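You operate a simulated robot arm through the tools that you are given. There is no shell and no other tool.

The job below is to be done with a simulated robot arm. You get a single attempt, and the scene is never put back.

TASK
Put things in order on the top of the green table. At the end: the black tape roll is on the blue board; the small red spool stands where the white eye block stood; the white eye block stands where the green spool stood; the red spacer from the top of the green table is in the red box; the green spool from the top of the green table stands where the red spacer stood; whatever was shut is shut again. Leave all else as you found it, and nothing knocked over.

It is judged by the outcome, as a careful person would: the job done as asked, and still so three seconds after it is handed in. It fails if anything else is knocked over, pushed out of place, dropped, spilled or broken.

THE ROBOT
A 6-joint arm with a two-finger gripper, fixed in place. Base frame: the origin is at the foot of the arm, x ahead of it, y to its left, z up; the work surface is at about z = 0. Units: m, degrees, N and s.
With the tool pointing down near the work surface it reaches from about 0.24 to 0.62 m from the base axis. Its first joint turns from -66.0 to 66.0 degrees. Payload 1.37 kg.
The TCP is the grasp point between the finger pads, 0.022 m short of the fingertips. In the tool frame z runs along the fingers and y along their closing line. The gripper opens to 0.092 m; its body begins 0.065 m behind the TCP.
Orientation is that of the tool frame in the base frame, as a unit quaternion [x, y, z, w]. With the fingers straight down and closing along the base's y, the tool's x points along the base's -x, its y along +y and its z along -z.

THE INTERFACE
- The arm moves only by the tool send_rows. Its argument "moves" is one flat list of numbers, 7 for each row, row after row: the opening, from 0 (shut) to 1 (fully open), then the shift along the base's x, y, z in cm, then the turn, a rotation vector about the base's x, y, z in degrees. In form: [grip, x, y, z, rx, ry, rz, grip, x, y, z, rx, ry, rz, ...]. A call has 1 to 20 rows; each row shifts and turns the commanded pose from where the row before left it. Rows are played at 5 a second. More than 0.05 m and 8.6 degrees between two rows, or a gripper value outside its range, and nothing of the call is played. Where a pose cannot be reached the arm comes as near as it can. A force on the tool above 40 N (or 10 N above the force at the start of the call, whichever is more), or a blocked arm, ends the call early, and 0.2 s more pass. Each finger travels about 0.0599 m/s and halts on what it meets, pressing with about 26 N; the grip force reading is that of the motor and also rises with nothing between the fingers. The clock runs only during rows and for 0.2 s after the last one: add rows that do not move to give the fingers time. The reply holds the time, the measured pose of the TCP, the force on the tool along the base axes, the opening and the grip force, in the units named above and with some noise, with the torque about the TCP (base axes, N m) and any sound that the robot's microphone picked up, and new pictures: "show" is both (left out), scene, wrist or none.
- Cameras (640 x 400 px; columns grow to the right, rows downward): "scene" is fixed at [0.0166, -0.4236, 0.5753]; the picture's right is [0.90, -0.43, 0.00], its down [-0.28, -0.58, -0.76] and it looks along [0.33, 0.69, -0.65] (base axes); focal length 261 px, centre (320, 200). "wrist" rides on the gripper at [0.071, 0.019, -0.102] in the tool frame; the picture's right is [-0.26, 0.97, 0.00], its down [-0.75, -0.20, -0.63] and it looks along [-0.60, -0.16, 0.78] (tool axes); focal length 280 px, centre (320, 200). There is no depth. A picture from a camera that has moved, and an enlarged one, comes with that camera's place and axes in the base frame and with its lens.
- close_up(camera, box): a new picture of the part [left, top, right, bottom] of that camera's present view, enlarged. The clock stands still meanwhile.
- job_done(): hands the job in; it is judged then, once.

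Nothing tells you positions but the pictures and the camera data. Unless the task says otherwise, let go and move clear before handing in.

The tools are called after "Request:" as name(argument=value, ...) on one line, values as JSON. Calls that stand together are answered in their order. send_rows: Moves the arm, as the interface text tells. Its arguments: {"type":"object","properties":{"moves":{"type":"array"},"show":{"type":"string","enum":["both","scene","wrist","none"]}},"required":["moves"]} The other tools are called the same way: close_up (camera, box) takes an enlarged picture of a part of a camera's view; job_done () hands the job in.

At the start:

```text
t: 0.0
tool_pos: [0.4023, 0.1831, 0.3012]
tool_rot: [0.0, 1.0, 0.0, 0.0]
contact_force: [-0.1, -0.1, -0.2]
wrist_torque: [0.01, -0.04, 0.0]
grip_width: 0.092
gripper_force: 0.0
```

scene: 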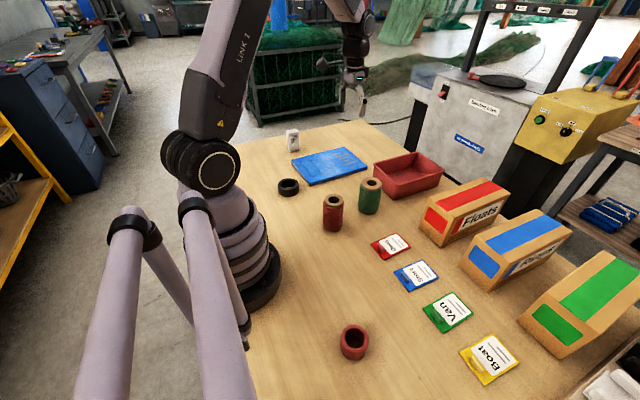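
wrist: 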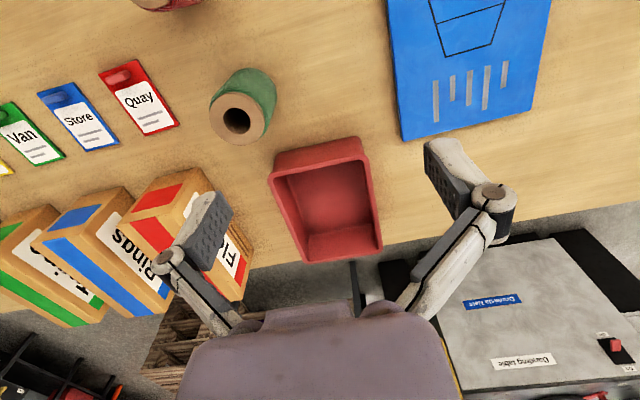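

I'll start by looking closely at the things on the table: a tall red item, a green spool, a short red ring, the black tape roll, a white block, the blue board and the red tray. Nothing moves until I have told them apart.

Request:
close_up(camera="scene", box=[260, 110, 460, 235])

Request:
close_up(camera="scene", box=[300, 290, 420, 375])

Request:
close_up(camera="scene", box=[400, 160, 640, 400])

Request:
close_up(camera="wrist", box=[80, 0, 400, 200])

```text
3.20 times, centred on (360, 172) of scene
camera zoom: at [0.0166, -0.4236, 0.5753], right [0.9, -0.43, 0.0], down [-0.28, -0.58, -0.76], along [0.33, 0.69, -0.65], focal length 836 px, centre (192, 288)
```

zoom: 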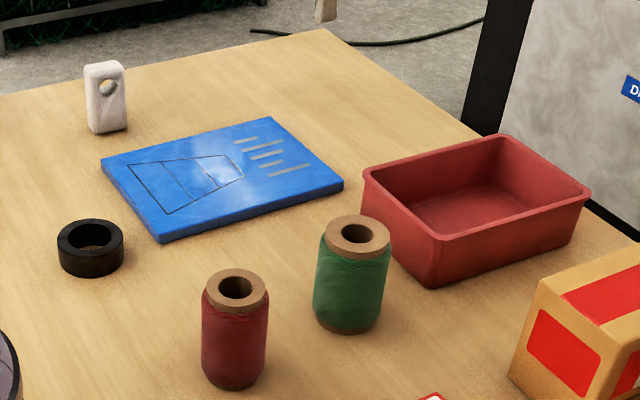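

```text
4.71 times, centred on (360, 332) of scene
camera zoom: at [0.0166, -0.4236, 0.5753], right [0.9, -0.43, 0.0], down [-0.28, -0.58, -0.76], along [0.33, 0.69, -0.65], focal length 1230 px, centre (132, -424)
```

zoom: 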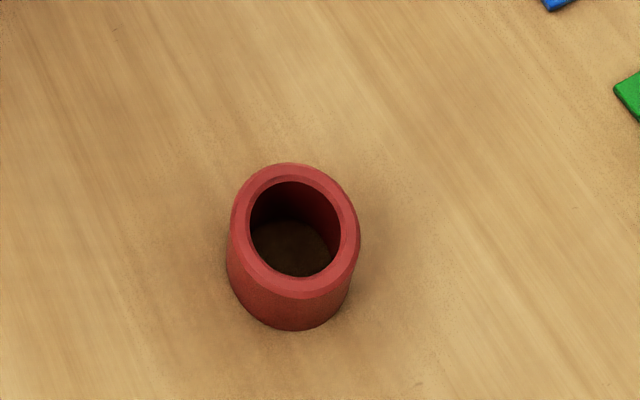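

```text
1.67 times, centred on (520, 280) of scene
camera zoom: at [0.0166, -0.4236, 0.5753], right [0.9, -0.43, 0.0], down [-0.28, -0.58, -0.76], along [0.33, 0.69, -0.65], focal length 436 px, centre (-13, 67)
```

zoom: 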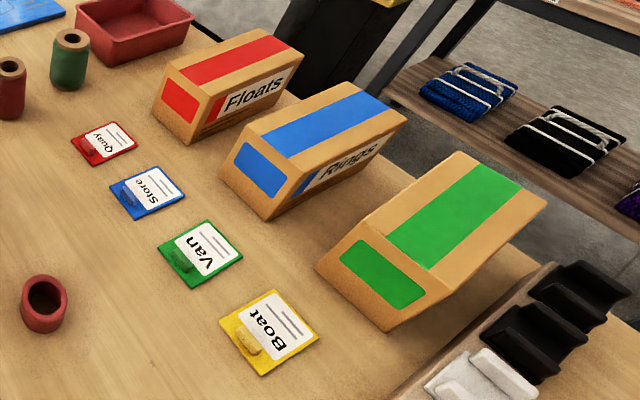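

```text
2.00 times, centred on (240, 100) of wrist
camera zoom: at [0.3317, 0.203, 0.4037], right [0.26, 0.97, 0.0], down [0.75, -0.2, 0.63], along [0.6, -0.16, -0.78], focal length 561 px, centre (480, 400)
```

zoom: 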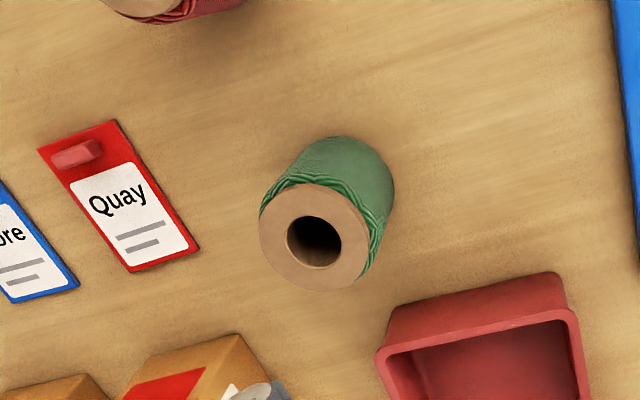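

The tall red one with wooden ends is the small red spool, the plain red tube is the spacer, and the open red tray is the red box. I make the rough positions: spacer (0.17, -0.26), red spool (0.295, 0.07), green spool (0.43, 0.082), tape (0.23, 0.29), and white block about (0.35, 0.54), near the reach limit. Next I swing the wrist camera over to the white block and board.

Request:
send_rows(moves=[1, -1.4, 2.6, 0, 0, 0, 7, 1, -1.4, 2.6, 0, 0, 0, 7, 1, -1.4, 2.6, 0, 0, 0, 7, 1, -1.4, 2.6, 0, 0, 0, 7, 1, -1.4, 2.6, 0, 0, 0, 7, 1, -1.4, 2.6, 0, 0, 0, 7, 1, -1.4, 2.6, 0, 0, 0, 7, 1, 0, 0, 0, 0, 0, 0], show="both")

```text
t: 1.8
tool_pos: [0.3053, 0.3637, 0.2998]
tool_rot: [-0.415, 0.91, 0.0, 0.001]
contact_force: [0.0, -0.3, -0.1]
wrist_torque: [0.03, -0.02, -0.02]
grip_width: 0.0919
gripper_force: 0.0
camera wrist: at [0.2443, 0.324, 0.4034], right [-0.56, 0.83, 0.0], down [0.65, 0.44, 0.62], along [0.52, 0.35, -0.78], focal length 280 px, centre (320, 200)
```

scene: 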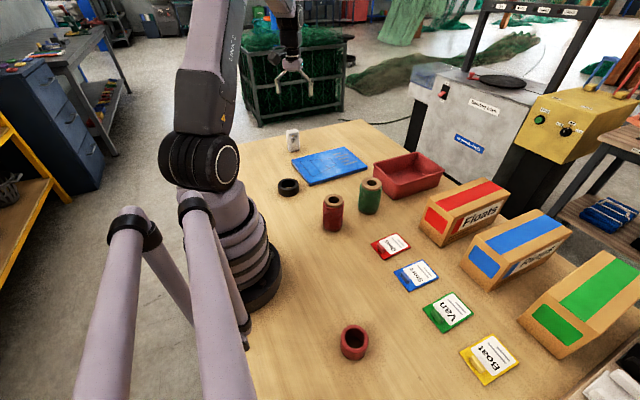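
wrist: 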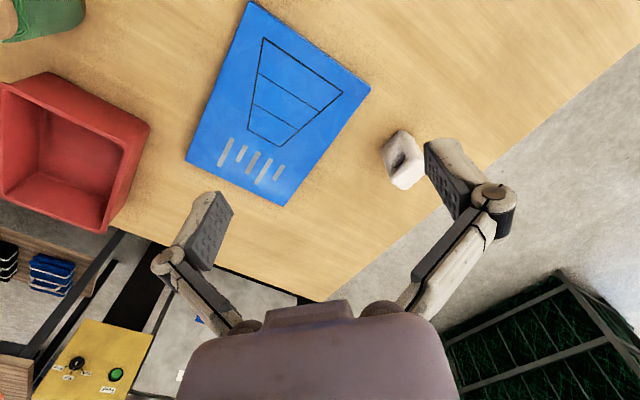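

The white block is visible by the left table edge beyond the board. I'll enlarge it before computing its place.

Request:
close_up(camera="wrist", box=[350, 110, 446, 200])

Request:
close_up(camera="wrist", box=[0, 0, 400, 250])

Request:
close_up(camera="scene", box=[260, 115, 340, 165])

```text
4.44 times, centred on (398, 155) of wrist
camera zoom: at [0.2443, 0.324, 0.4034], right [-0.56, 0.83, 0.0], down [0.65, 0.44, 0.62], along [0.52, 0.35, -0.78], focal length 1246 px, centre (-27, 400)
```

zoom: 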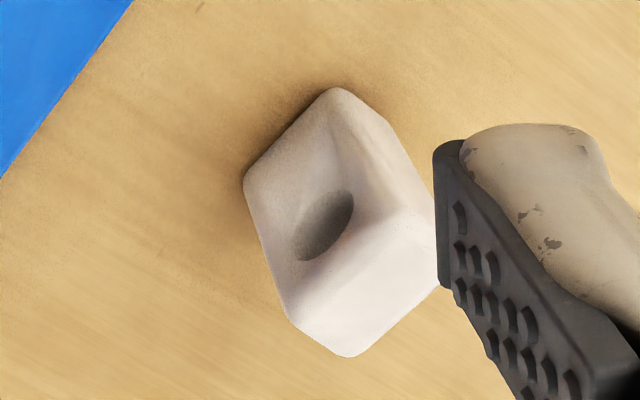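

```text
1.60 times, centred on (200, 125) of wrist
camera zoom: at [0.2443, 0.324, 0.4034], right [-0.56, 0.83, 0.0], down [0.65, 0.44, 0.62], along [0.52, 0.35, -0.78], focal length 449 px, centre (512, 320)
```

zoom: 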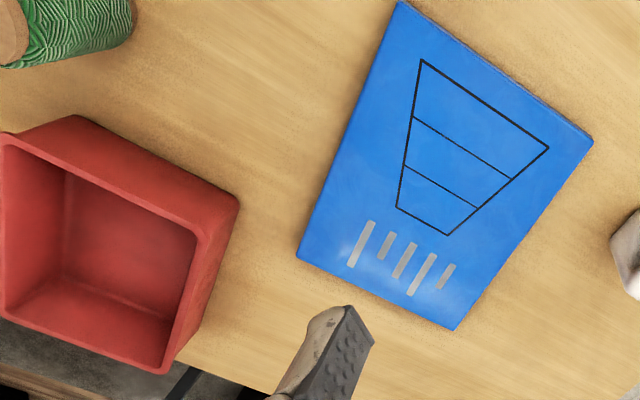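

```text
8.00 times, centred on (300, 140) of scene
camera zoom: at [0.0166, -0.4235, 0.5753], right [0.9, -0.43, 0.0], down [-0.28, -0.58, -0.76], along [0.33, 0.69, -0.65], focal length 2090 px, centre (480, 680)
```

zoom: 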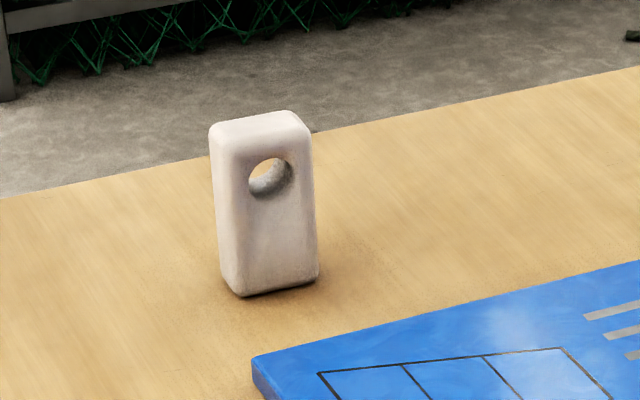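

The white block is about 4.4 × 3 × 9 cm, centred near (0.348, 0.543), roughly square to the axes. The tray runs from about x 0.53 to 0.74 and y 0.07 to 0.21. First job is the spacer, so I swing across at height and look at it from above.

Request:
send_rows(moves=[1, 0.93, -3.92, 0, 0, 0, -7, 1, 0.93, -3.92, 0, 0, 0, -7, 1, 0.93, -3.92, 0, 0, 0, -7, 1, 0.93, -3.92, 0, 0, 0, -7, 1, 0.93, -3.92, 0, 0, 0, -7, 1, 0.93, -3.92, 0, 0, 0, -7, 1, 0.93, -3.92, 0, 0, 0, -7, 1, 0.93, -3.92, 0, 0, 0, -7, 1, -2.28, -3.33, -0.55, 0, 0, -5.5, 1, -2.28, -3.33, -0.55, 0, 0, -5.5, 1, -2.28, -3.33, -0.55, 0, 0, -5.5, 1, -2.28, -3.33, -0.55, 0, 0, -5.5, 1, -2.28, -3.33, -0.55, 0, 0, -5.5, 1, -2.28, -3.33, -0.55, 0, 0, -5.5, 1, -2.28, -3.33, -0.55, 0, 0, -5.5, 1, -2.28, -3.33, -0.55, 0, 0, -5.5, 1, -2.28, -3.33, -0.55, 0, 0, -5.5, 1, 0, 0, 0, 0, 0, 0], show="both")

```text
t: 5.6
tool_pos: [0.1744, -0.2456, 0.2515]
tool_rot: [0.474, 0.881, 0.0, 0.0]
contact_force: [1.4, 0.3, -0.1]
wrist_torque: [0.01, 0.0, -0.01]
grip_width: 0.0922
gripper_force: 0.0
camera wrist: at [0.1508, -0.1761, 0.3542], right [0.95, 0.31, 0.0], down [0.24, -0.74, 0.63], along [0.2, -0.59, -0.78], focal length 280 px, centre (320, 200)
```

scene: 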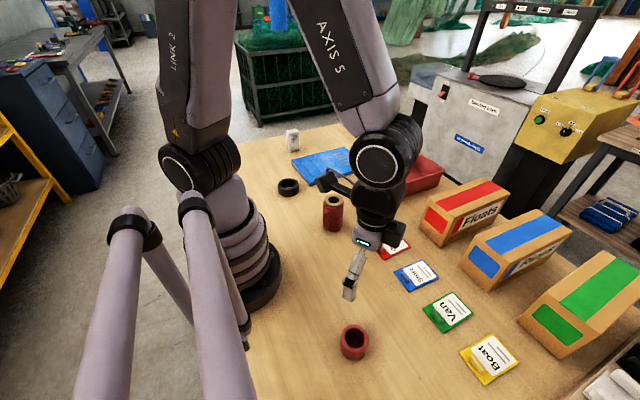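
wrist: 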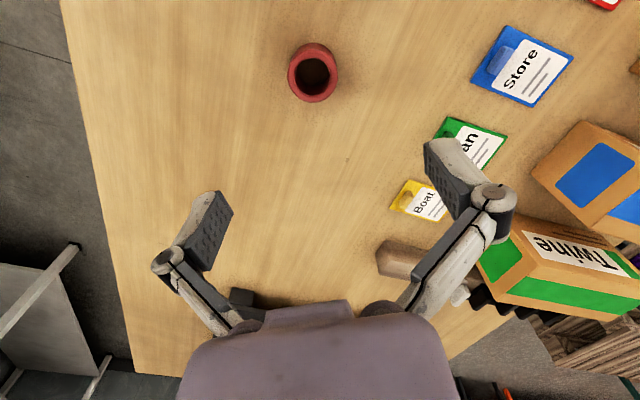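

The spacer is visible near the top of the wrist view. I'll enlarge it to fix its centre.

Request:
close_up(camera="wrist", box=[264, 30, 360, 120])

```text
4.44 times, centred on (312, 75) of wrist
camera zoom: at [0.1508, -0.1761, 0.3542], right [0.95, 0.31, 0.0], down [0.24, -0.74, 0.63], along [0.2, -0.59, -0.78], focal length 1246 px, centre (356, 756)
```

zoom: 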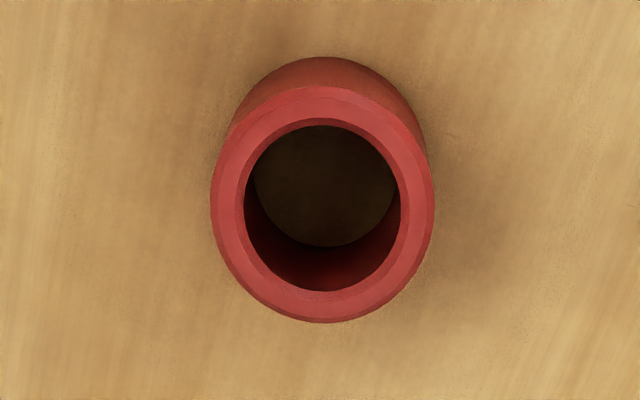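

I put the spacer's centre at (0.169, -0.258), about 5.4 cm across and 3.5–4 cm tall. I'll line up over it, go down part of the way and check the alignment.

Request:
send_rows(moves=[1, -0.2, -0.5, -3, 0, 0, 0, 1, -0.25, -0.48, -3, 0, 0, 0, 1, 0, 0, -3, 0, 0, 0, 1, 0, 0, -3, 0, 0, 0, 1, 0, 0, -3, 0, 0, 0, 1, 0, 0, 0, 0, 0, 0, 1, 0, 0, 0, 0, 0, 0], show="both")

```text
t: 7.2
tool_pos: [0.1697, -0.2584, 0.1018]
tool_rot: [0.473, 0.881, 0.0, -0.001]
contact_force: [-0.2, -0.4, 0.3]
wrist_torque: [-0.01, 0.01, 0.03]
grip_width: 0.0919
gripper_force: 0.1
camera wrist: at [0.1468, -0.1877, 0.2048], right [0.95, 0.31, 0.0], down [0.25, -0.74, 0.63], along [0.2, -0.59, -0.78], focal length 280 px, centre (320, 200)
```

scene: 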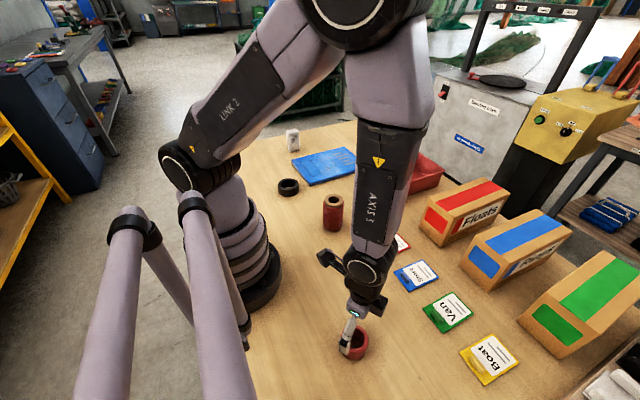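
wrist: 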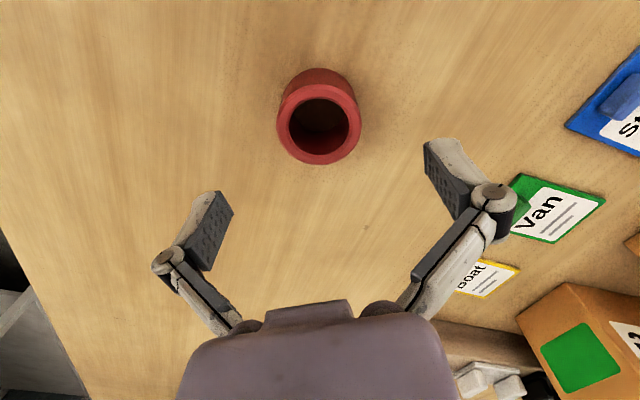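

Well centred, so I go down onto the spacer, close the fingers and check the grip.

Request:
send_rows(moves=[1, 0, 0, -2.5, 0, 0, 0, 1, 0, 0, -2.5, 0, 0, 0, 1, 0, 0, -2.5, 0, 0, 0, 1, 0, 0, 0, 0, 0, 0, 0, 0, 0, 0, 0, 0, 0, 0, 0, 0, 0, 0, 0, 0, 0, 0, 0, 0, 0, 0, 0, 0, 0, 0, 0, 0, 0], show="both")

```text
refused: moves must hold 7 numbers for each row
```

The row count was off by one number, so nothing moved. I'm sending the same descent and grip again.

Request:
send_rows(moves=[1, 0, 0, -2.5, 0, 0, 0, 1, 0, 0, -2.5, 0, 0, 0, 1, 0, 0, -2.5, 0, 0, 0, 1, 0, 0, 0, 0, 0, 0, 0, 0, 0, 0, 0, 0, 0, 0, 0, 0, 0, 0, 0, 0, 0, 0, 0, 0, 0, 0, 0, 0, 0, 0, 0, 0, 0, 0], show="both")

```text
t: 9.0
tool_pos: [0.1697, -0.2582, 0.0269]
tool_rot: [0.473, 0.881, 0.001, 0.0]
contact_force: [-0.5, -0.7, 3.2]
wrist_torque: [-0.04, -0.04, 0.03]
grip_width: 0.0524
gripper_force: 25.6
camera wrist: at [0.1467, -0.1869, 0.1301], right [0.95, 0.31, 0.0], down [0.25, -0.74, 0.63], along [0.2, -0.59, -0.78], focal length 280 px, centre (320, 200)
```

scene: 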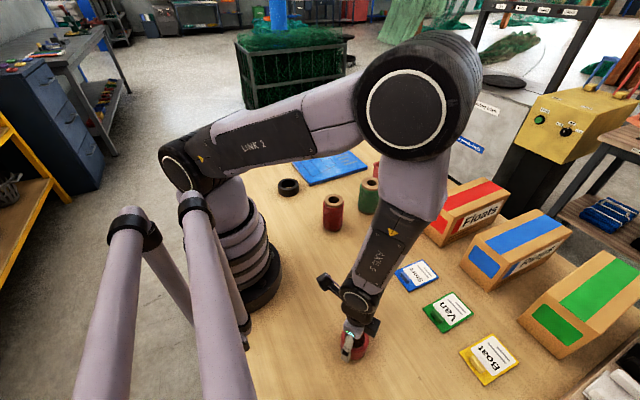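
wrist: 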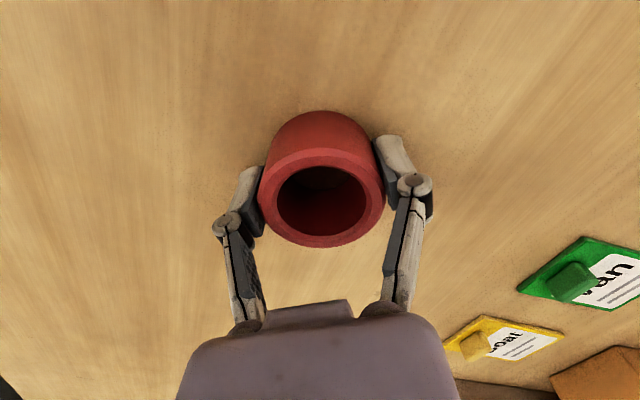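

The spacer is held at 5.2 cm. Now I lift it straight up and carry it at height to just short of the tray to look inside.

Request:
send_rows(moves=[0, 0, 0, 2, 0, 0, 0, 0, 0, 0, 4, 0, 0, 0, 0, 0, 0, 4, 0, 0, 0, 0, 0, 0, 4, 0, 0, 0, 0, 0, 0, 4, 0, 0, 0, 0, 0, 0, 4, 0, 0, 0, 0, 2.55, 2.91, 0, 0, 0, 5.4, 0, 2.55, 2.91, 0, 0, 0, 5.4, 0, 2.55, 2.91, 0, 0, 0, 5.4, 0, 2.55, 2.91, 0, 0, 0, 5.4, 0, 2.55, 2.91, 0, 0, 0, 5.4, 0, 2.55, 2.91, 0, 0, 0, 5.4, 0, 2.55, 2.91, 0, 0, 0, 5.4, 0, 2.55, 2.91, 0, 0, 0, 5.4, 0, 2.55, 2.91, 0, 0, 0, 5.4, 0, 2.55, 2.91, 0, 0, 0, 5.4, 0, 2.55, 2.91, 0, 0, 0, 5.4, 0, 2.55, 2.91, 0, 0, 0, 5.4, 0, 2.55, 2.91, 0, 0, 0, 5.4, 0, 0, 0, 0, 0, 0, 0], show="both")

```text
t: 13.2
tool_pos: [0.5032, 0.1206, 0.2483]
tool_rot: [-0.121, 0.993, -0.001, 0.0]
contact_force: [-0.1, 0.9, -0.9]
wrist_torque: [-0.01, -0.01, 0.01]
grip_width: 0.0
gripper_force: 25.8
camera wrist: at [0.4287, 0.1237, 0.3511], right [0.02, 1.0, 0.0], down [0.78, -0.02, 0.62], along [0.62, -0.02, -0.78], focal length 280 px, centre (320, 200)
```

scene: 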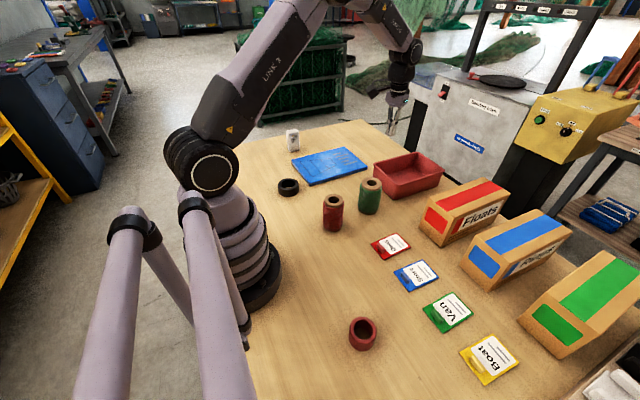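
wrist: 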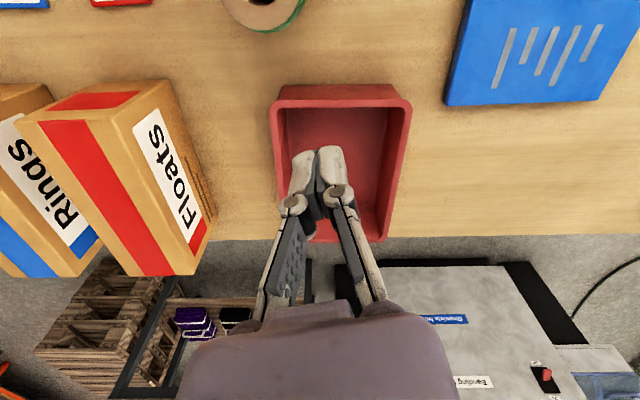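

The spacer slipped out of the grip on the way. It is still upright on the table about 2–3 cm from where it stood, and its original spot is on record at (0.169, -0.258). I'll look at it and measure the tray before going back.

Request:
close_up(camera="scene", box=[310, 290, 420, 375])

Request:
close_up(camera="wrist", box=[240, 60, 440, 260])

Request:
close_up(camera="scene", box=[360, 130, 460, 210])

```text
4.71 times, centred on (365, 332) of scene
camera zoom: at [0.0166, -0.4235, 0.5753], right [0.9, -0.43, 0.0], down [-0.28, -0.58, -0.76], along [0.33, 0.69, -0.65], focal length 1230 px, centre (108, -424)
```

zoom: 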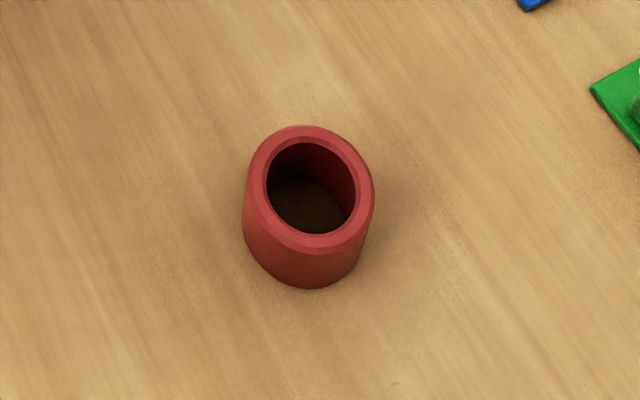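

```text
2.00 times, centred on (340, 160) of wrist
camera zoom: at [0.4287, 0.1237, 0.3511], right [0.02, 1.0, 0.0], down [0.78, -0.02, 0.62], along [0.62, -0.02, -0.78], focal length 561 px, centre (280, 280)
```

zoom: 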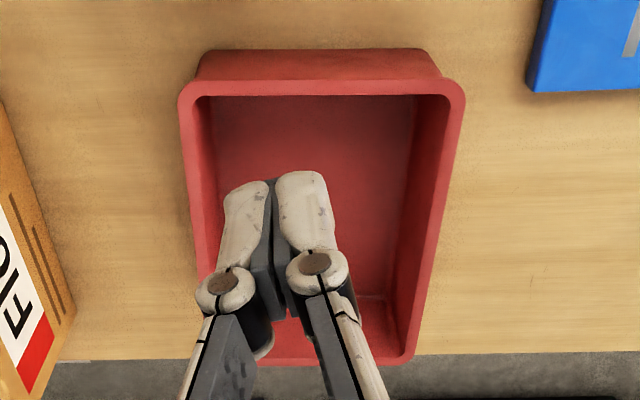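

```text
5.00 times, centred on (410, 170) of scene
camera zoom: at [0.0166, -0.4235, 0.5753], right [0.9, -0.43, 0.0], down [-0.28, -0.58, -0.76], along [0.33, 0.69, -0.65], focal length 1306 px, centre (-130, 350)
```

zoom: 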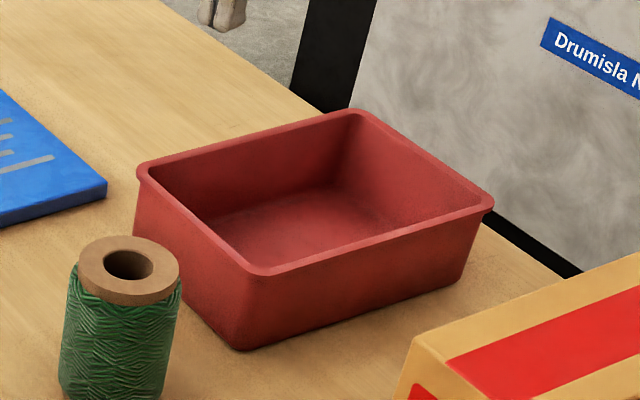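

The spacer now stands at about (0.1925, -0.2525). The tray interior runs x 0.55–0.73 and y 0.075–0.213, with the rim about 5 cm high. I go back over the spacer with the gripper open, and this time I'll lift slowly and check for slip.

Request:
send_rows(moves=[1, -2.8, -3.39, 0, 0, 0, -6, 1, -2.8, -3.39, 0, 0, 0, -6, 1, -2.8, -3.39, 0, 0, 0, -6, 1, -2.8, -3.39, 0, 0, 0, -6, 1, -2.8, -3.39, 0, 0, 0, -6, 1, -2.8, -3.39, 0, 0, 0, -6, 1, -2.8, -3.39, 0, 0, 0, -6, 1, -2.8, -3.39, 0, 0, 0, -6, 1, -2.8, -3.39, 0, 0, 0, -6, 1, -2.8, -3.39, 0, 0, 0, -6, 1, -2.8, -3.39, 0, 0, 0, -6, 1, 0, 0, -4.9, 0, 0, 0, 1, 0, 0, -4.9, 0, 0, 0, 1, 0, 0, -4.9, 0, 0, 0, 1, 0, 0, 0, 0, 0, 0, 1, 0, 0, 0, 0, 0, 0], show="wrist")

```text
t: 16.6
tool_pos: [0.1916, -0.2532, 0.1019]
tool_rot: [0.44, 0.898, 0.001, 0.001]
contact_force: [-0.2, -1.0, 0.7]
wrist_torque: [-0.03, -0.01, -0.02]
grip_width: 0.0918
gripper_force: 0.1
camera wrist: at [0.1636, -0.1841, 0.2049], right [0.92, 0.38, 0.0], down [0.3, -0.72, 0.63], along [0.24, -0.58, -0.78], focal length 280 px, centre (320, 200)
```

wrist: 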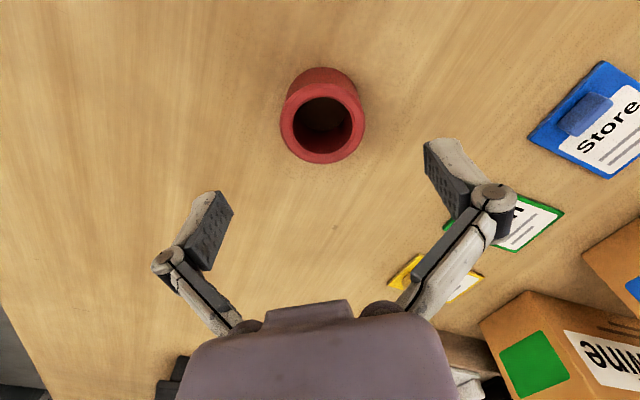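

It is well centred again. I go a little lower this time, grip, wait, then lift slowly by 3 cm to test the hold.

Request:
send_rows(moves=[1, 0.1, 0.05, -2.6, 0, 0, 0, 1, 0, 0, -2.6, 0, 0, 0, 1, 0, 0, -2.55, 0, 0, 0, 1, 0, 0, 0, 0, 0, 0, 0, 0, 0, 0, 0, 0, 0, 0, 0, 0, 0, 0, 0, 0, 0, 0, 0, 0, 0, 0, 0, 0, 0, 0, 0, 0, 0, 0, 0, 0, 0, 0, 0, 0, 0], show="wrist")

Request:
send_rows(moves=[0, 0, 0, 0.5, 0, 0, 0, 0, 0, 0, 0.5, 0, 0, 0, 0, 0, 0, 0.5, 0, 0, 0, 0, 0, 0, 0.5, 0, 0, 0, 0, 0, 0, 0.5, 0, 0, 0, 0, 0, 0, 0.5, 0, 0, 0, 0, 0, 0, 0, 0, 0, 0, 0, 0, 0, 0, 0, 0, 0], show="both")

```text
t: 18.6
tool_pos: [0.1951, -0.2513, 0.0238]
tool_rot: [0.441, 0.898, 0.0, 0.0]
contact_force: [0.5, 1.0, 5.2]
wrist_torque: [0.01, 0.02, -0.03]
grip_width: 0.0526
gripper_force: 25.5
camera wrist: at [0.1671, -0.1826, 0.1255], right [0.92, 0.38, 0.0], down [0.3, -0.72, 0.63], along [0.24, -0.58, -0.78], focal length 280 px, centre (320, 200)
```

wrist: 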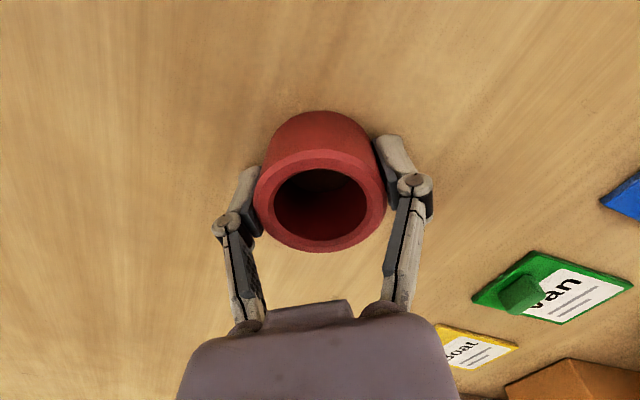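

```text
t: 20.4
tool_pos: [0.1947, -0.252, 0.0529]
tool_rot: [0.44, 0.898, 0.001, 0.0]
contact_force: [-0.1, 0.0, -0.7]
wrist_torque: [0.02, 0.0, 0.01]
grip_width: 0.0527
gripper_force: 26.0
camera wrist: at [0.1659, -0.1839, 0.1554], right [0.92, 0.38, 0.0], down [0.3, -0.72, 0.63], along [0.24, -0.58, -0.78], focal length 280 px, centre (320, 200)
```

scene: 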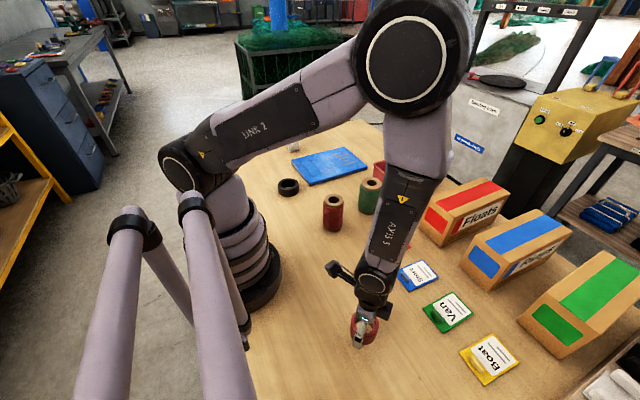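
wrist: 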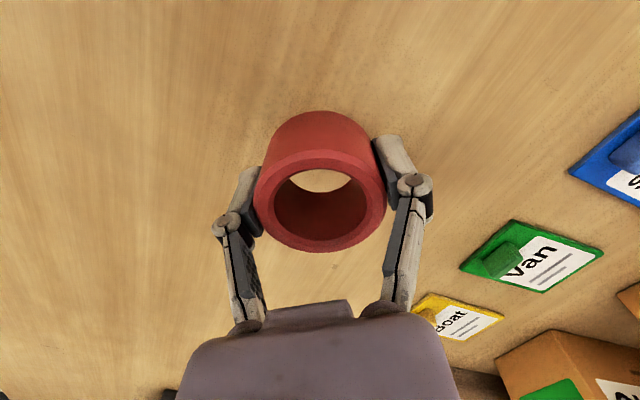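

The spacer is off the table and holding steady at 5.3 cm. I'll raise it gently and check that it stays in the grip.

Request:
send_rows(moves=[0, 0, 0, 1, 0, 0, 0, 0, 0, 0, 1.5, 0, 0, 0, 0, 0, 0, 1.5, 0, 0, 0, 0, 0, 0, 1.5, 0, 0, 0, 0, 0, 0, 1.5, 0, 0, 0, 0, 0, 0, 1.5, 0, 0, 0, 0, 0, 0, 1.5, 0, 0, 0, 0, 0, 0, 1.0, 0, 0, 0, 0, 0, 0, 0, 0, 0, 0], show="wrist")

```text
t: 22.4
tool_pos: [0.1937, -0.2521, 0.1617]
tool_rot: [0.441, 0.897, -0.001, 0.0]
contact_force: [0.2, 0.4, 0.5]
wrist_torque: [-0.02, 0.05, -0.02]
grip_width: 0.0526
gripper_force: 26.0
camera wrist: at [0.1652, -0.1839, 0.2652], right [0.92, 0.38, 0.0], down [0.3, -0.72, 0.62], along [0.24, -0.58, -0.78], focal length 280 px, centre (320, 200)
```

wrist: 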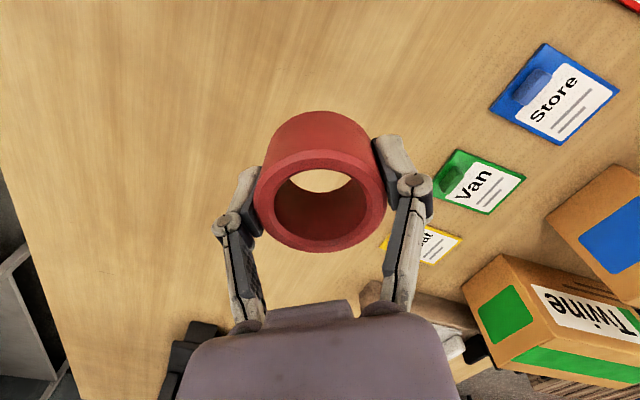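

It is holding firmly, so I carry it smoothly to above the near half of the tray, at about (0.585, 0.145).

Request:
send_rows(moves=[0, 1.0, 1.0, 1, 0, 0, 1.5, 0, 1.955, 1.985, 1, 0, 0, 3.3, 0, 1.955, 1.985, 1, 0, 0, 3.3, 0, 1.955, 1.985, 1, 0, 0, 3.3, 0, 1.955, 1.985, 1, 0, 0, 3.3, 0, 1.955, 1.985, 0, 0, 0, 3.3, 0, 1.955, 1.985, 0, 0, 0, 3.3, 0, 1.955, 1.985, 0, 0, 0, 3.3, 0, 1.955, 1.985, 0, 0, 0, 3.3, 0, 1.955, 1.985, 0, 0, 0, 3.3], show="none")

Request:
send_rows(moves=[0, 1.955, 1.985, 0, 0, 0, 3.3, 0, 1.955, 1.985, 0, 0, 0, 3.3, 0, 1.955, 1.985, 0, 0, 0, 3.3, 0, 1.955, 1.985, 0, 0, 0, 3.3, 0, 1.955, 1.985, 0, 0, 0, 3.3, 0, 1.955, 1.985, 0, 0, 0, 3.3, 0, 1.955, 1.985, 0, 0, 0, 3.3, 0, 1.955, 1.985, 0, 0, 0, 3.3, 0, 1.955, 1.985, 0, 0, 0, 3.3, 0, 1.955, 1.985, 0, 0, 0, 3.3, 0, 0.955, 0.985, 0, 0, 0, 1.8, 0, 0, 0, 0, 0, 0, 0], show="both")

```text
t: 24.6
tool_pos: [0.3803, -0.0628, 0.212]
tool_rot: [0.183, 0.983, 0.0, 0.0]
contact_force: [1.2, 0.7, 0.0]
wrist_torque: [0.04, -0.02, 0.02]
grip_width: 0.0526
gripper_force: 26.1
```

```text
t: 27.2
tool_pos: [0.5852, 0.1468, 0.2128]
tool_rot: [-0.119, 0.993, 0.0, 0.0]
contact_force: [0.5, -1.2, -0.5]
wrist_torque: [0.01, -0.01, -0.01]
grip_width: 0.0527
gripper_force: 25.6
camera wrist: at [0.5111, 0.1487, 0.3152], right [0.03, 1.0, 0.0], down [0.78, -0.02, 0.62], along [0.62, -0.02, -0.78], focal length 280 px, centre (320, 200)
```

scene: 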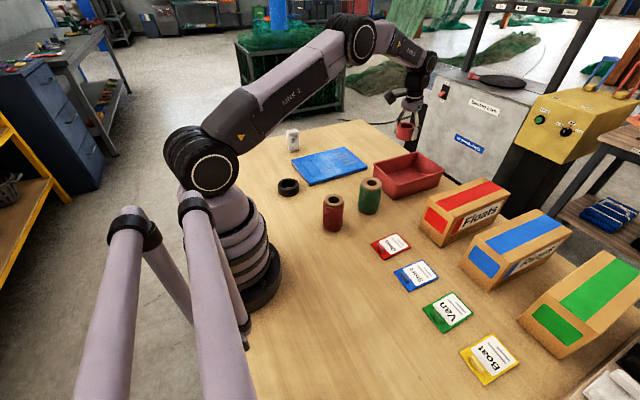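
wrist: 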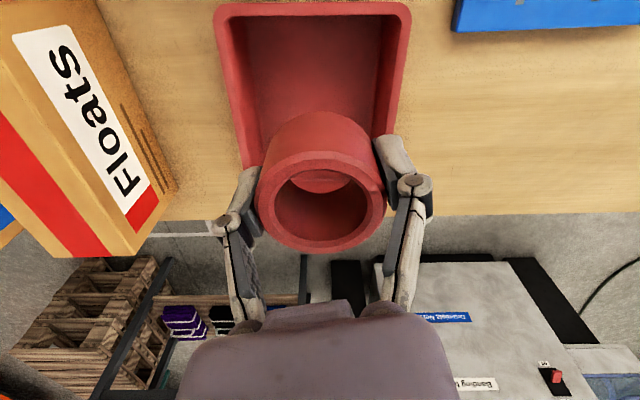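

The tray is directly below with good clearance all round. I lower the spacer into it, slowing down near the floor.

Request:
send_rows(moves=[0, 0, 0, -2.5, 0, 0, 0, 0, 0, 0, -2.5, 0, 0, 0, 0, 0, 0, -2.5, 0, 0, 0, 0, 0, 0, -2.5, 0, 0, 0, 0, 0, 0, -2.5, 0, 0, 0, 0, 0, 0, -2.5, 0, 0, 0, 0, 0, 0, -2, 0, 0, 0, 0, 0, 0, 0, 0, 0, 0], show="both")

```text
t: 29.0
tool_pos: [0.5865, 0.1462, 0.0421]
tool_rot: [-0.119, 0.993, 0.0, -0.001]
contact_force: [-0.6, -0.4, -0.3]
wrist_torque: [0.03, 0.01, -0.04]
grip_width: 0.0526
gripper_force: 26.0
camera wrist: at [0.5124, 0.1484, 0.1446], right [0.03, 1.0, 0.0], down [0.78, -0.02, 0.63], along [0.63, -0.02, -0.78], focal length 280 px, centre (320, 200)
```

scene: 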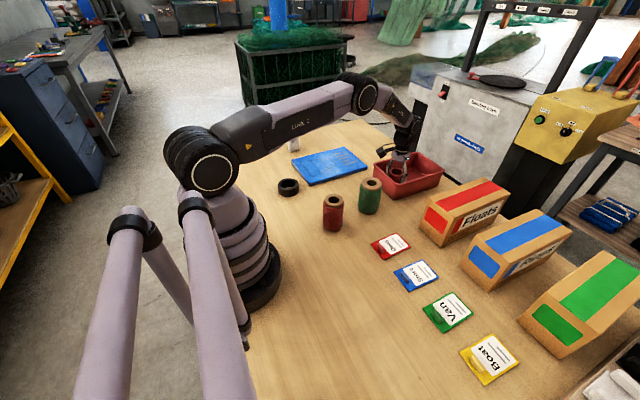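
wrist: 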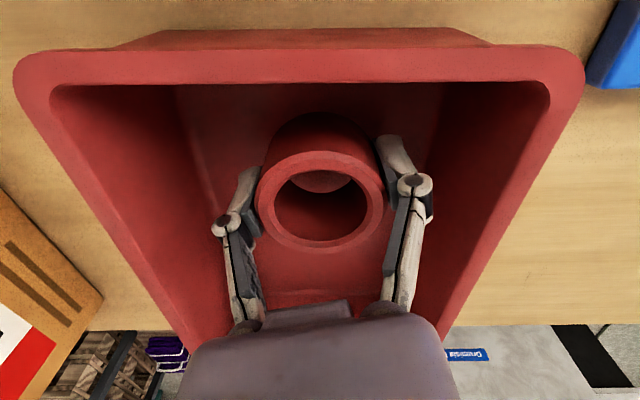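

The spacer is inside the tray, a bit above the floor. I ease down in small steps while watching the force.

Request:
send_rows(moves=[0, 0, 0, -0.3, 0, 0, 0, 0, 0, 0, -0.3, 0, 0, 0, 0, 0, 0, -0.3, 0, 0, 0, 0, 0, 0, -0.2, 0, 0, 0, 0, 0, 0, 0, 0, 0, 0], show="none")

```text
t: 30.2
tool_pos: [0.5858, 0.1446, 0.0319]
tool_rot: [-0.119, 0.993, 0.0, -0.001]
contact_force: [0.2, 0.0, 0.1]
wrist_torque: [0.01, 0.02, 0.02]
grip_width: 0.0525
gripper_force: 26.2
```

Request:
send_rows(moves=[0, 0, 0, -0.2, 0, 0, 0, 0, 0, 0, -0.15, 0, 0, 0, 0, 0, 0, 0, 0, 0, 0], show="none")

```text
t: 31.0
tool_pos: [0.5856, 0.1463, 0.029]
tool_rot: [-0.119, 0.993, -0.001, 0.0]
contact_force: [0.2, 0.2, -0.8]
wrist_torque: [0.01, -0.01, -0.03]
grip_width: 0.0523
gripper_force: 26.3
```

No contact yet at 2.9 cm, so I go down a bit more.

Request:
send_rows(moves=[0, 0, 0, -0.15, 0, 0, 0, 0, 0, 0, -0.1, 0, 0, 0, 0, 0, 0, 0, 0, 0, 0], show="none")

```text
t: 31.8
tool_pos: [0.5868, 0.1471, 0.0275]
tool_rot: [-0.118, 0.993, 0.001, 0.002]
contact_force: [-6.5, -0.9, 20.3]
wrist_torque: [-0.08, 0.17, -0.07]
grip_width: 0.053
gripper_force: 25.7
```

That's contact with the floor. I back off a millimetre, open only partway so the fingers stay clear of the tray walls, and rise.

Request:
send_rows(moves=[0, 0, 0, 0.1, 0, 0, 0, 0.72, 0, 0, 0, 0, 0, 0, 0.72, 0, 0, 0, 0, 0, 0, 0.72, 0, 0, 0, 0, 0, 0], show="wrist")

Request:
send_rows(moves=[0.72, 0, 0, 1, 0, 0, 0, 0.72, 0, 0, 2, 0, 0, 0, 0.72, 0, 0, 3, 0, 0, 0, 0.72, 0, 0, 4, 0, 0, 0, 0.72, 0, 0, 4, 0, 0, 0, 0.72, 0, 0, 4, 0, 0, 0, 0.72, 0, 0, 4, 0, 0, 0, 0.72, 0, 0, 0, 0, 0, 0], show="both")

```text
t: 32.8
tool_pos: [0.5861, 0.1454, 0.0255]
tool_rot: [-0.119, 0.993, 0.001, -0.001]
contact_force: [0.0, -1.1, -0.1]
wrist_torque: [0.0, 0.02, -0.05]
grip_width: 0.0662
gripper_force: 0.0
camera wrist: at [0.5125, 0.148, 0.1283], right [0.03, 1.0, 0.0], down [0.78, -0.02, 0.62], along [0.62, -0.02, -0.78], focal length 280 px, centre (320, 200)
```

wrist: 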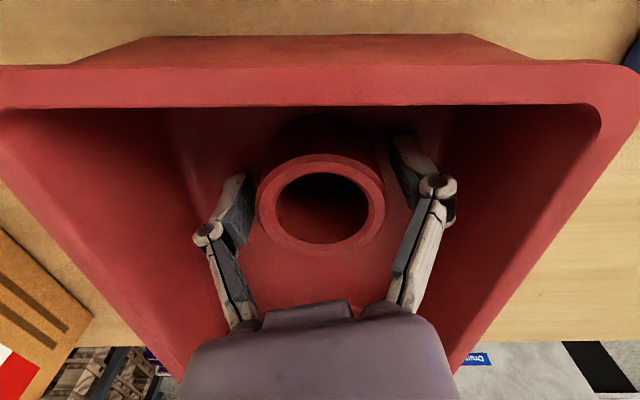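

```text
t: 34.6
tool_pos: [0.5854, 0.1446, 0.2462]
tool_rot: [-0.12, 0.993, 0.0, -0.001]
contact_force: [-0.6, 0.6, 1.0]
wrist_torque: [0.03, -0.01, -0.02]
grip_width: 0.0663
gripper_force: 0.0
camera wrist: at [0.5116, 0.1467, 0.3489], right [0.03, 1.0, 0.0], down [0.78, -0.02, 0.62], along [0.62, -0.02, -0.78], focal length 280 px, centre (320, 200)
```

scene: 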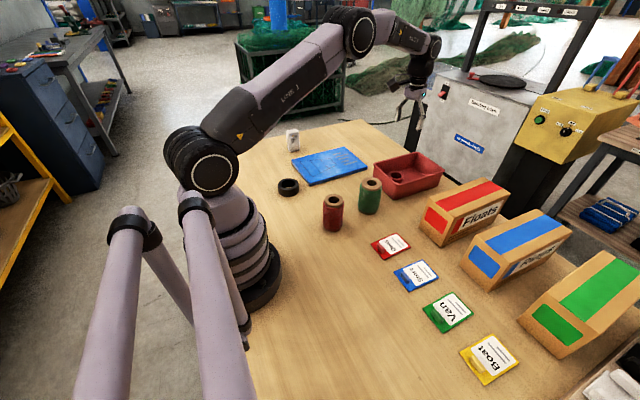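
wrist: 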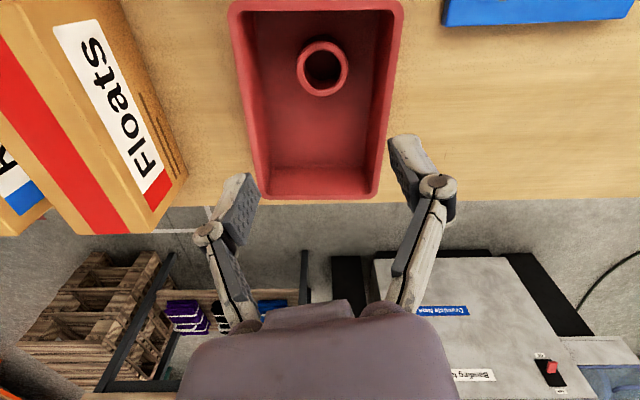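

The spacer stands in the tray. Next is the green spool, so I move above it to fix its exact place.

Request:
send_rows(moves=[1, -3.09, -1.3, 0, 0, 0, 0, 1, -3.09, -1.3, 0, 0, 0, 0, 1, -3.09, -1.3, 0, 0, 0, 0, 1, -3.09, -1.3, 0, 0, 0, 0, 1, -3.09, -1.3, 0, 0, 0, 0, 1, 0, 0, 0, 0, 0, 0, 1, 0, 0, 0, 0, 0, 0], show="wrist")

Request:
close_up(camera="wrist", box=[240, 20, 400, 180])

Request:
close_up(camera="scene", box=[310, 160, 400, 240])

```text
t: 36.2
tool_pos: [0.4299, 0.0813, 0.2452]
tool_rot: [-0.119, 0.993, 0.0, 0.0]
contact_force: [-0.4, 0.0, 0.1]
wrist_torque: [0.0, -0.02, -0.01]
grip_width: 0.092
gripper_force: 0.0
camera wrist: at [0.357, 0.0841, 0.3484], right [0.03, 1.0, 0.0], down [0.78, -0.02, 0.63], along [0.63, -0.02, -0.78], focal length 280 px, centre (320, 200)
```

wrist: 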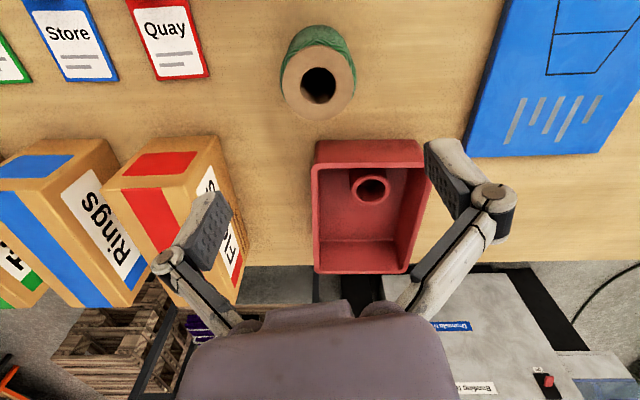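

```text
2.50 times, centred on (320, 100) of wrist
camera zoom: at [0.357, 0.0841, 0.3484], right [0.03, 1.0, 0.0], down [0.78, -0.02, 0.63], along [0.63, -0.02, -0.78], focal length 701 px, centre (320, 450)
```

zoom: 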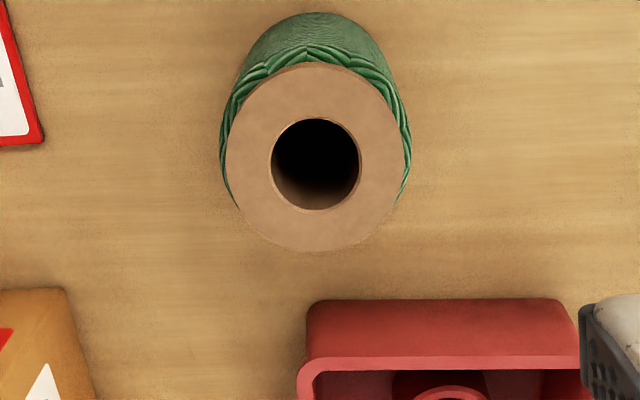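

```text
5.00 times, centred on (355, 200) of scene
camera zoom: at [0.0165, -0.4236, 0.5753], right [0.9, -0.43, 0.0], down [-0.28, -0.58, -0.76], along [0.33, 0.69, -0.65], focal length 1306 px, centre (145, 200)
```

zoom: 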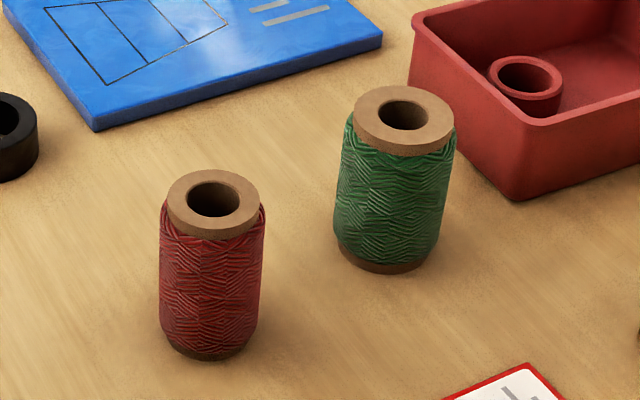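

Green spool: centre (0.429, 0.081), about 10 cm tall with a 6–6.6 cm body; I take that as its recorded spot. I'll come down to just above its top and verify alignment before straddling it.

Request:
send_rows(moves=[1, -0.1, 0.1, -2.5, 0, 0, 0, 1, 0, 0, -2.5, 0, 0, 0, 1, 0, 0, -2.5, 0, 0, 0, 1, 0, 0, -2.5, 0, 0, 0, 1, 0, 0, 0, 0, 0, 0, 1, 0, 0, 0, 0, 0, 0], show="wrist")

```text
t: 37.6
tool_pos: [0.4306, 0.0825, 0.1461]
tool_rot: [-0.118, 0.993, 0.0, 0.001]
contact_force: [0.4, -0.1, -0.2]
wrist_torque: [-0.01, 0.01, 0.02]
grip_width: 0.092
gripper_force: 0.2
camera wrist: at [0.3562, 0.0845, 0.2476], right [0.03, 1.0, 0.0], down [0.78, -0.02, 0.63], along [0.62, -0.02, -0.78], focal length 280 px, centre (320, 200)
```

wrist: 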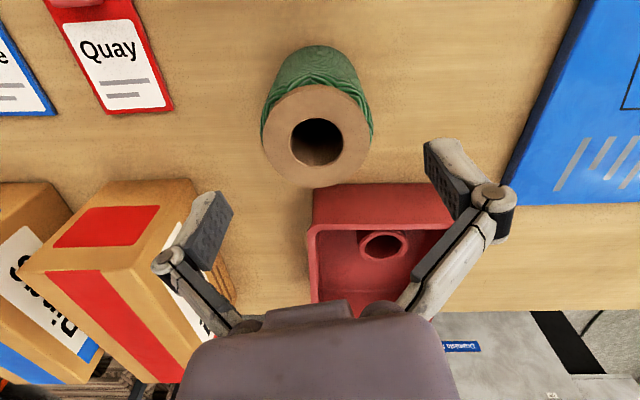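

Aligned to within a couple of millimetres. I go down around the spool's body and grip it.

Request:
send_rows(moves=[1, -0.1, -0.15, -2.5, 0, 0, 0, 1, 0, 0, -2.5, 0, 0, 0, 1, 0, 0, -2.5, 0, 0, 0, 1, 0, 0, -1.5, 0, 0, 0, 1, 0, 0, 0, 0, 0, 0, 0, 0, 0, 0, 0, 0, 0, 0, 0, 0, 0, 0, 0, 0, 0, 0, 0, 0, 0, 0, 0], show="both")

```text
t: 39.4
tool_pos: [0.4296, 0.0814, 0.0577]
tool_rot: [-0.119, 0.993, 0.0, 0.0]
contact_force: [-5.2, -1.3, 17.8]
wrist_torque: [0.07, 0.0, 0.09]
grip_width: 0.0803
gripper_force: 26.3
camera wrist: at [0.356, 0.0825, 0.1594], right [0.03, 1.0, 0.0], down [0.78, -0.02, 0.63], along [0.63, -0.02, -0.78], focal length 280 px, centre (320, 200)
```

scene: 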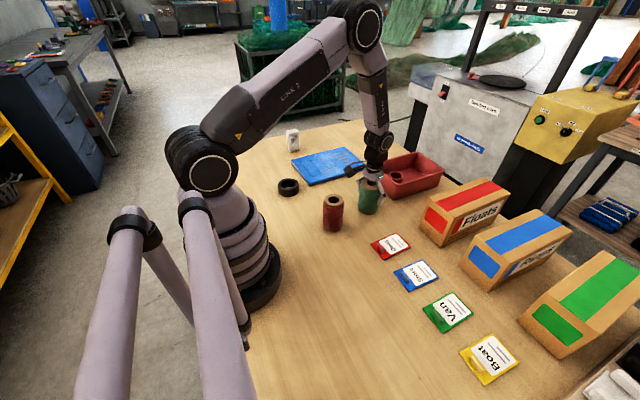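
wrist: 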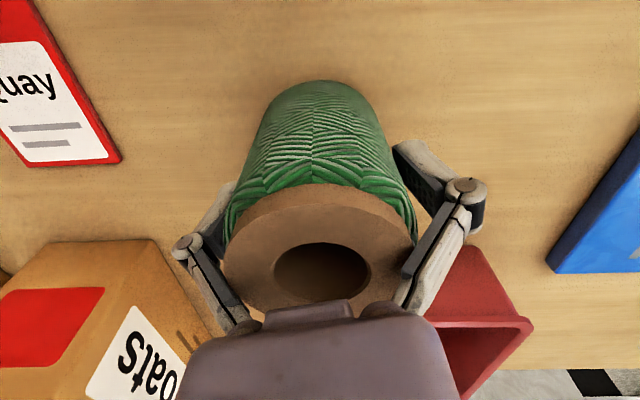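

The fingers stopped at 8.0 cm with an upward force of 18 N, so the slanting finger links are jamming on the wooden top rim. I'll open, rise about 2.4 cm so the rim sits below the links, and look again.

Request:
send_rows(moves=[1, 0, 0, 0, 0, 0, 0, 1, 0, 0, 0, 0, 0, 0, 1, 0, 0, 1.2, 0, 0, 0, 1, 0, 0, 1.2, 0, 0, 0, 1, 0, 0, 0, 0, 0, 0], show="both")

Request:
close_up(camera="wrist", box=[160, 60, 480, 340])

```text
t: 40.6
tool_pos: [0.4297, 0.0794, 0.0803]
tool_rot: [-0.119, 0.993, 0.0, 0.0]
contact_force: [0.4, -0.1, 0.3]
wrist_torque: [-0.02, 0.02, -0.01]
grip_width: 0.092
gripper_force: 0.0
camera wrist: at [0.356, 0.0826, 0.1828], right [0.03, 1.0, 0.0], down [0.78, -0.02, 0.62], along [0.62, -0.02, -0.78], focal length 280 px, centre (320, 200)
```

scene: 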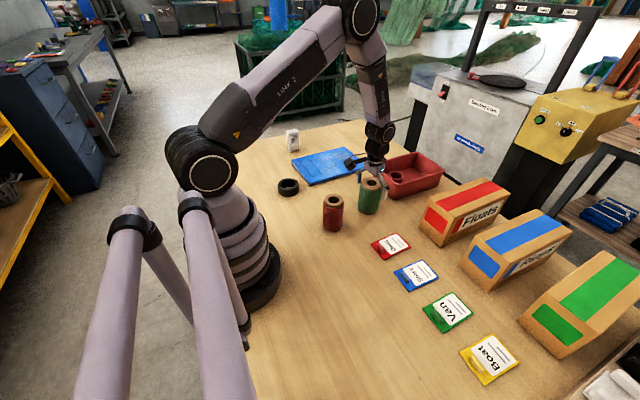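
wrist: 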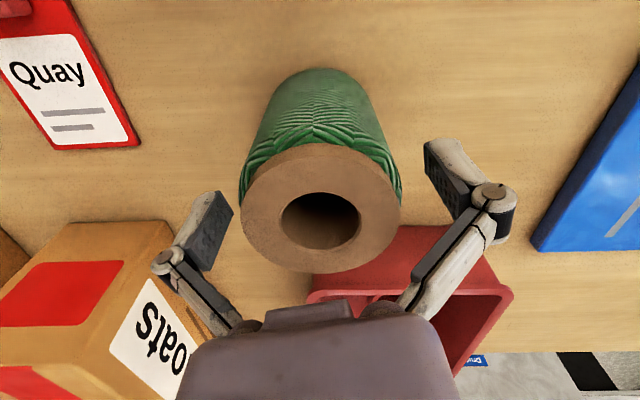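

```text
1.43 times, centred on (320, 200) of wrist
camera zoom: at [0.356, 0.0826, 0.1828], right [0.03, 1.0, 0.0], down [0.78, -0.02, 0.62], along [0.62, -0.02, -0.78], focal length 401 px, centre (320, 200)
```

zoom: 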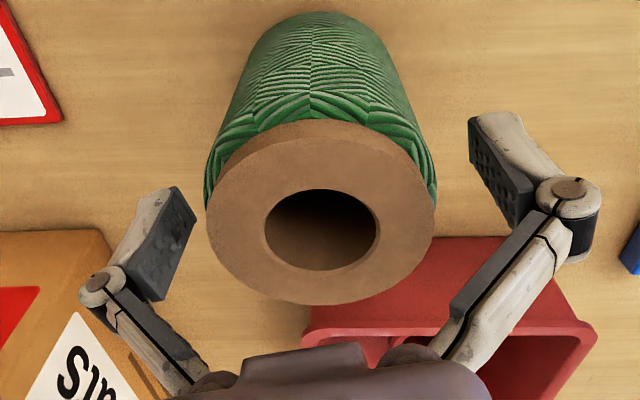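

The spool hasn't moved and is upright. It is about 10.5 cm tall, so I'll raise 0.5 cm more and grip the upper part of the yarn.

Request:
send_rows(moves=[1, -0.1, 0.05, 0.5, 0, 0, 0, 1, 0, 0, 0, 0, 0, 0, 0, 0, 0, 0, 0, 0, 0, 0, 0, 0, 0, 0, 0, 0, 0, 0, 0, 0, 0, 0, 0], show="wrist")

```text
t: 41.8
tool_pos: [0.4283, 0.0809, 0.085]
tool_rot: [-0.119, 0.993, 0.0, 0.0]
contact_force: [-1.9, -3.7, 10.5]
wrist_torque: [-0.11, 0.09, 0.04]
grip_width: 0.0668
gripper_force: 26.1
camera wrist: at [0.3549, 0.0832, 0.1881], right [0.03, 1.0, 0.0], down [0.78, -0.02, 0.63], along [0.63, -0.02, -0.78], focal length 280 px, centre (320, 200)
```

wrist: 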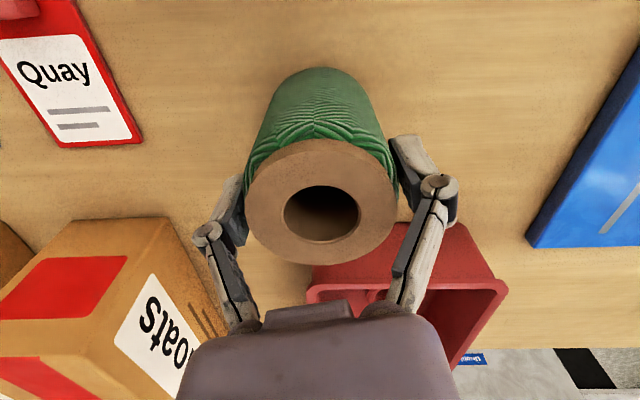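

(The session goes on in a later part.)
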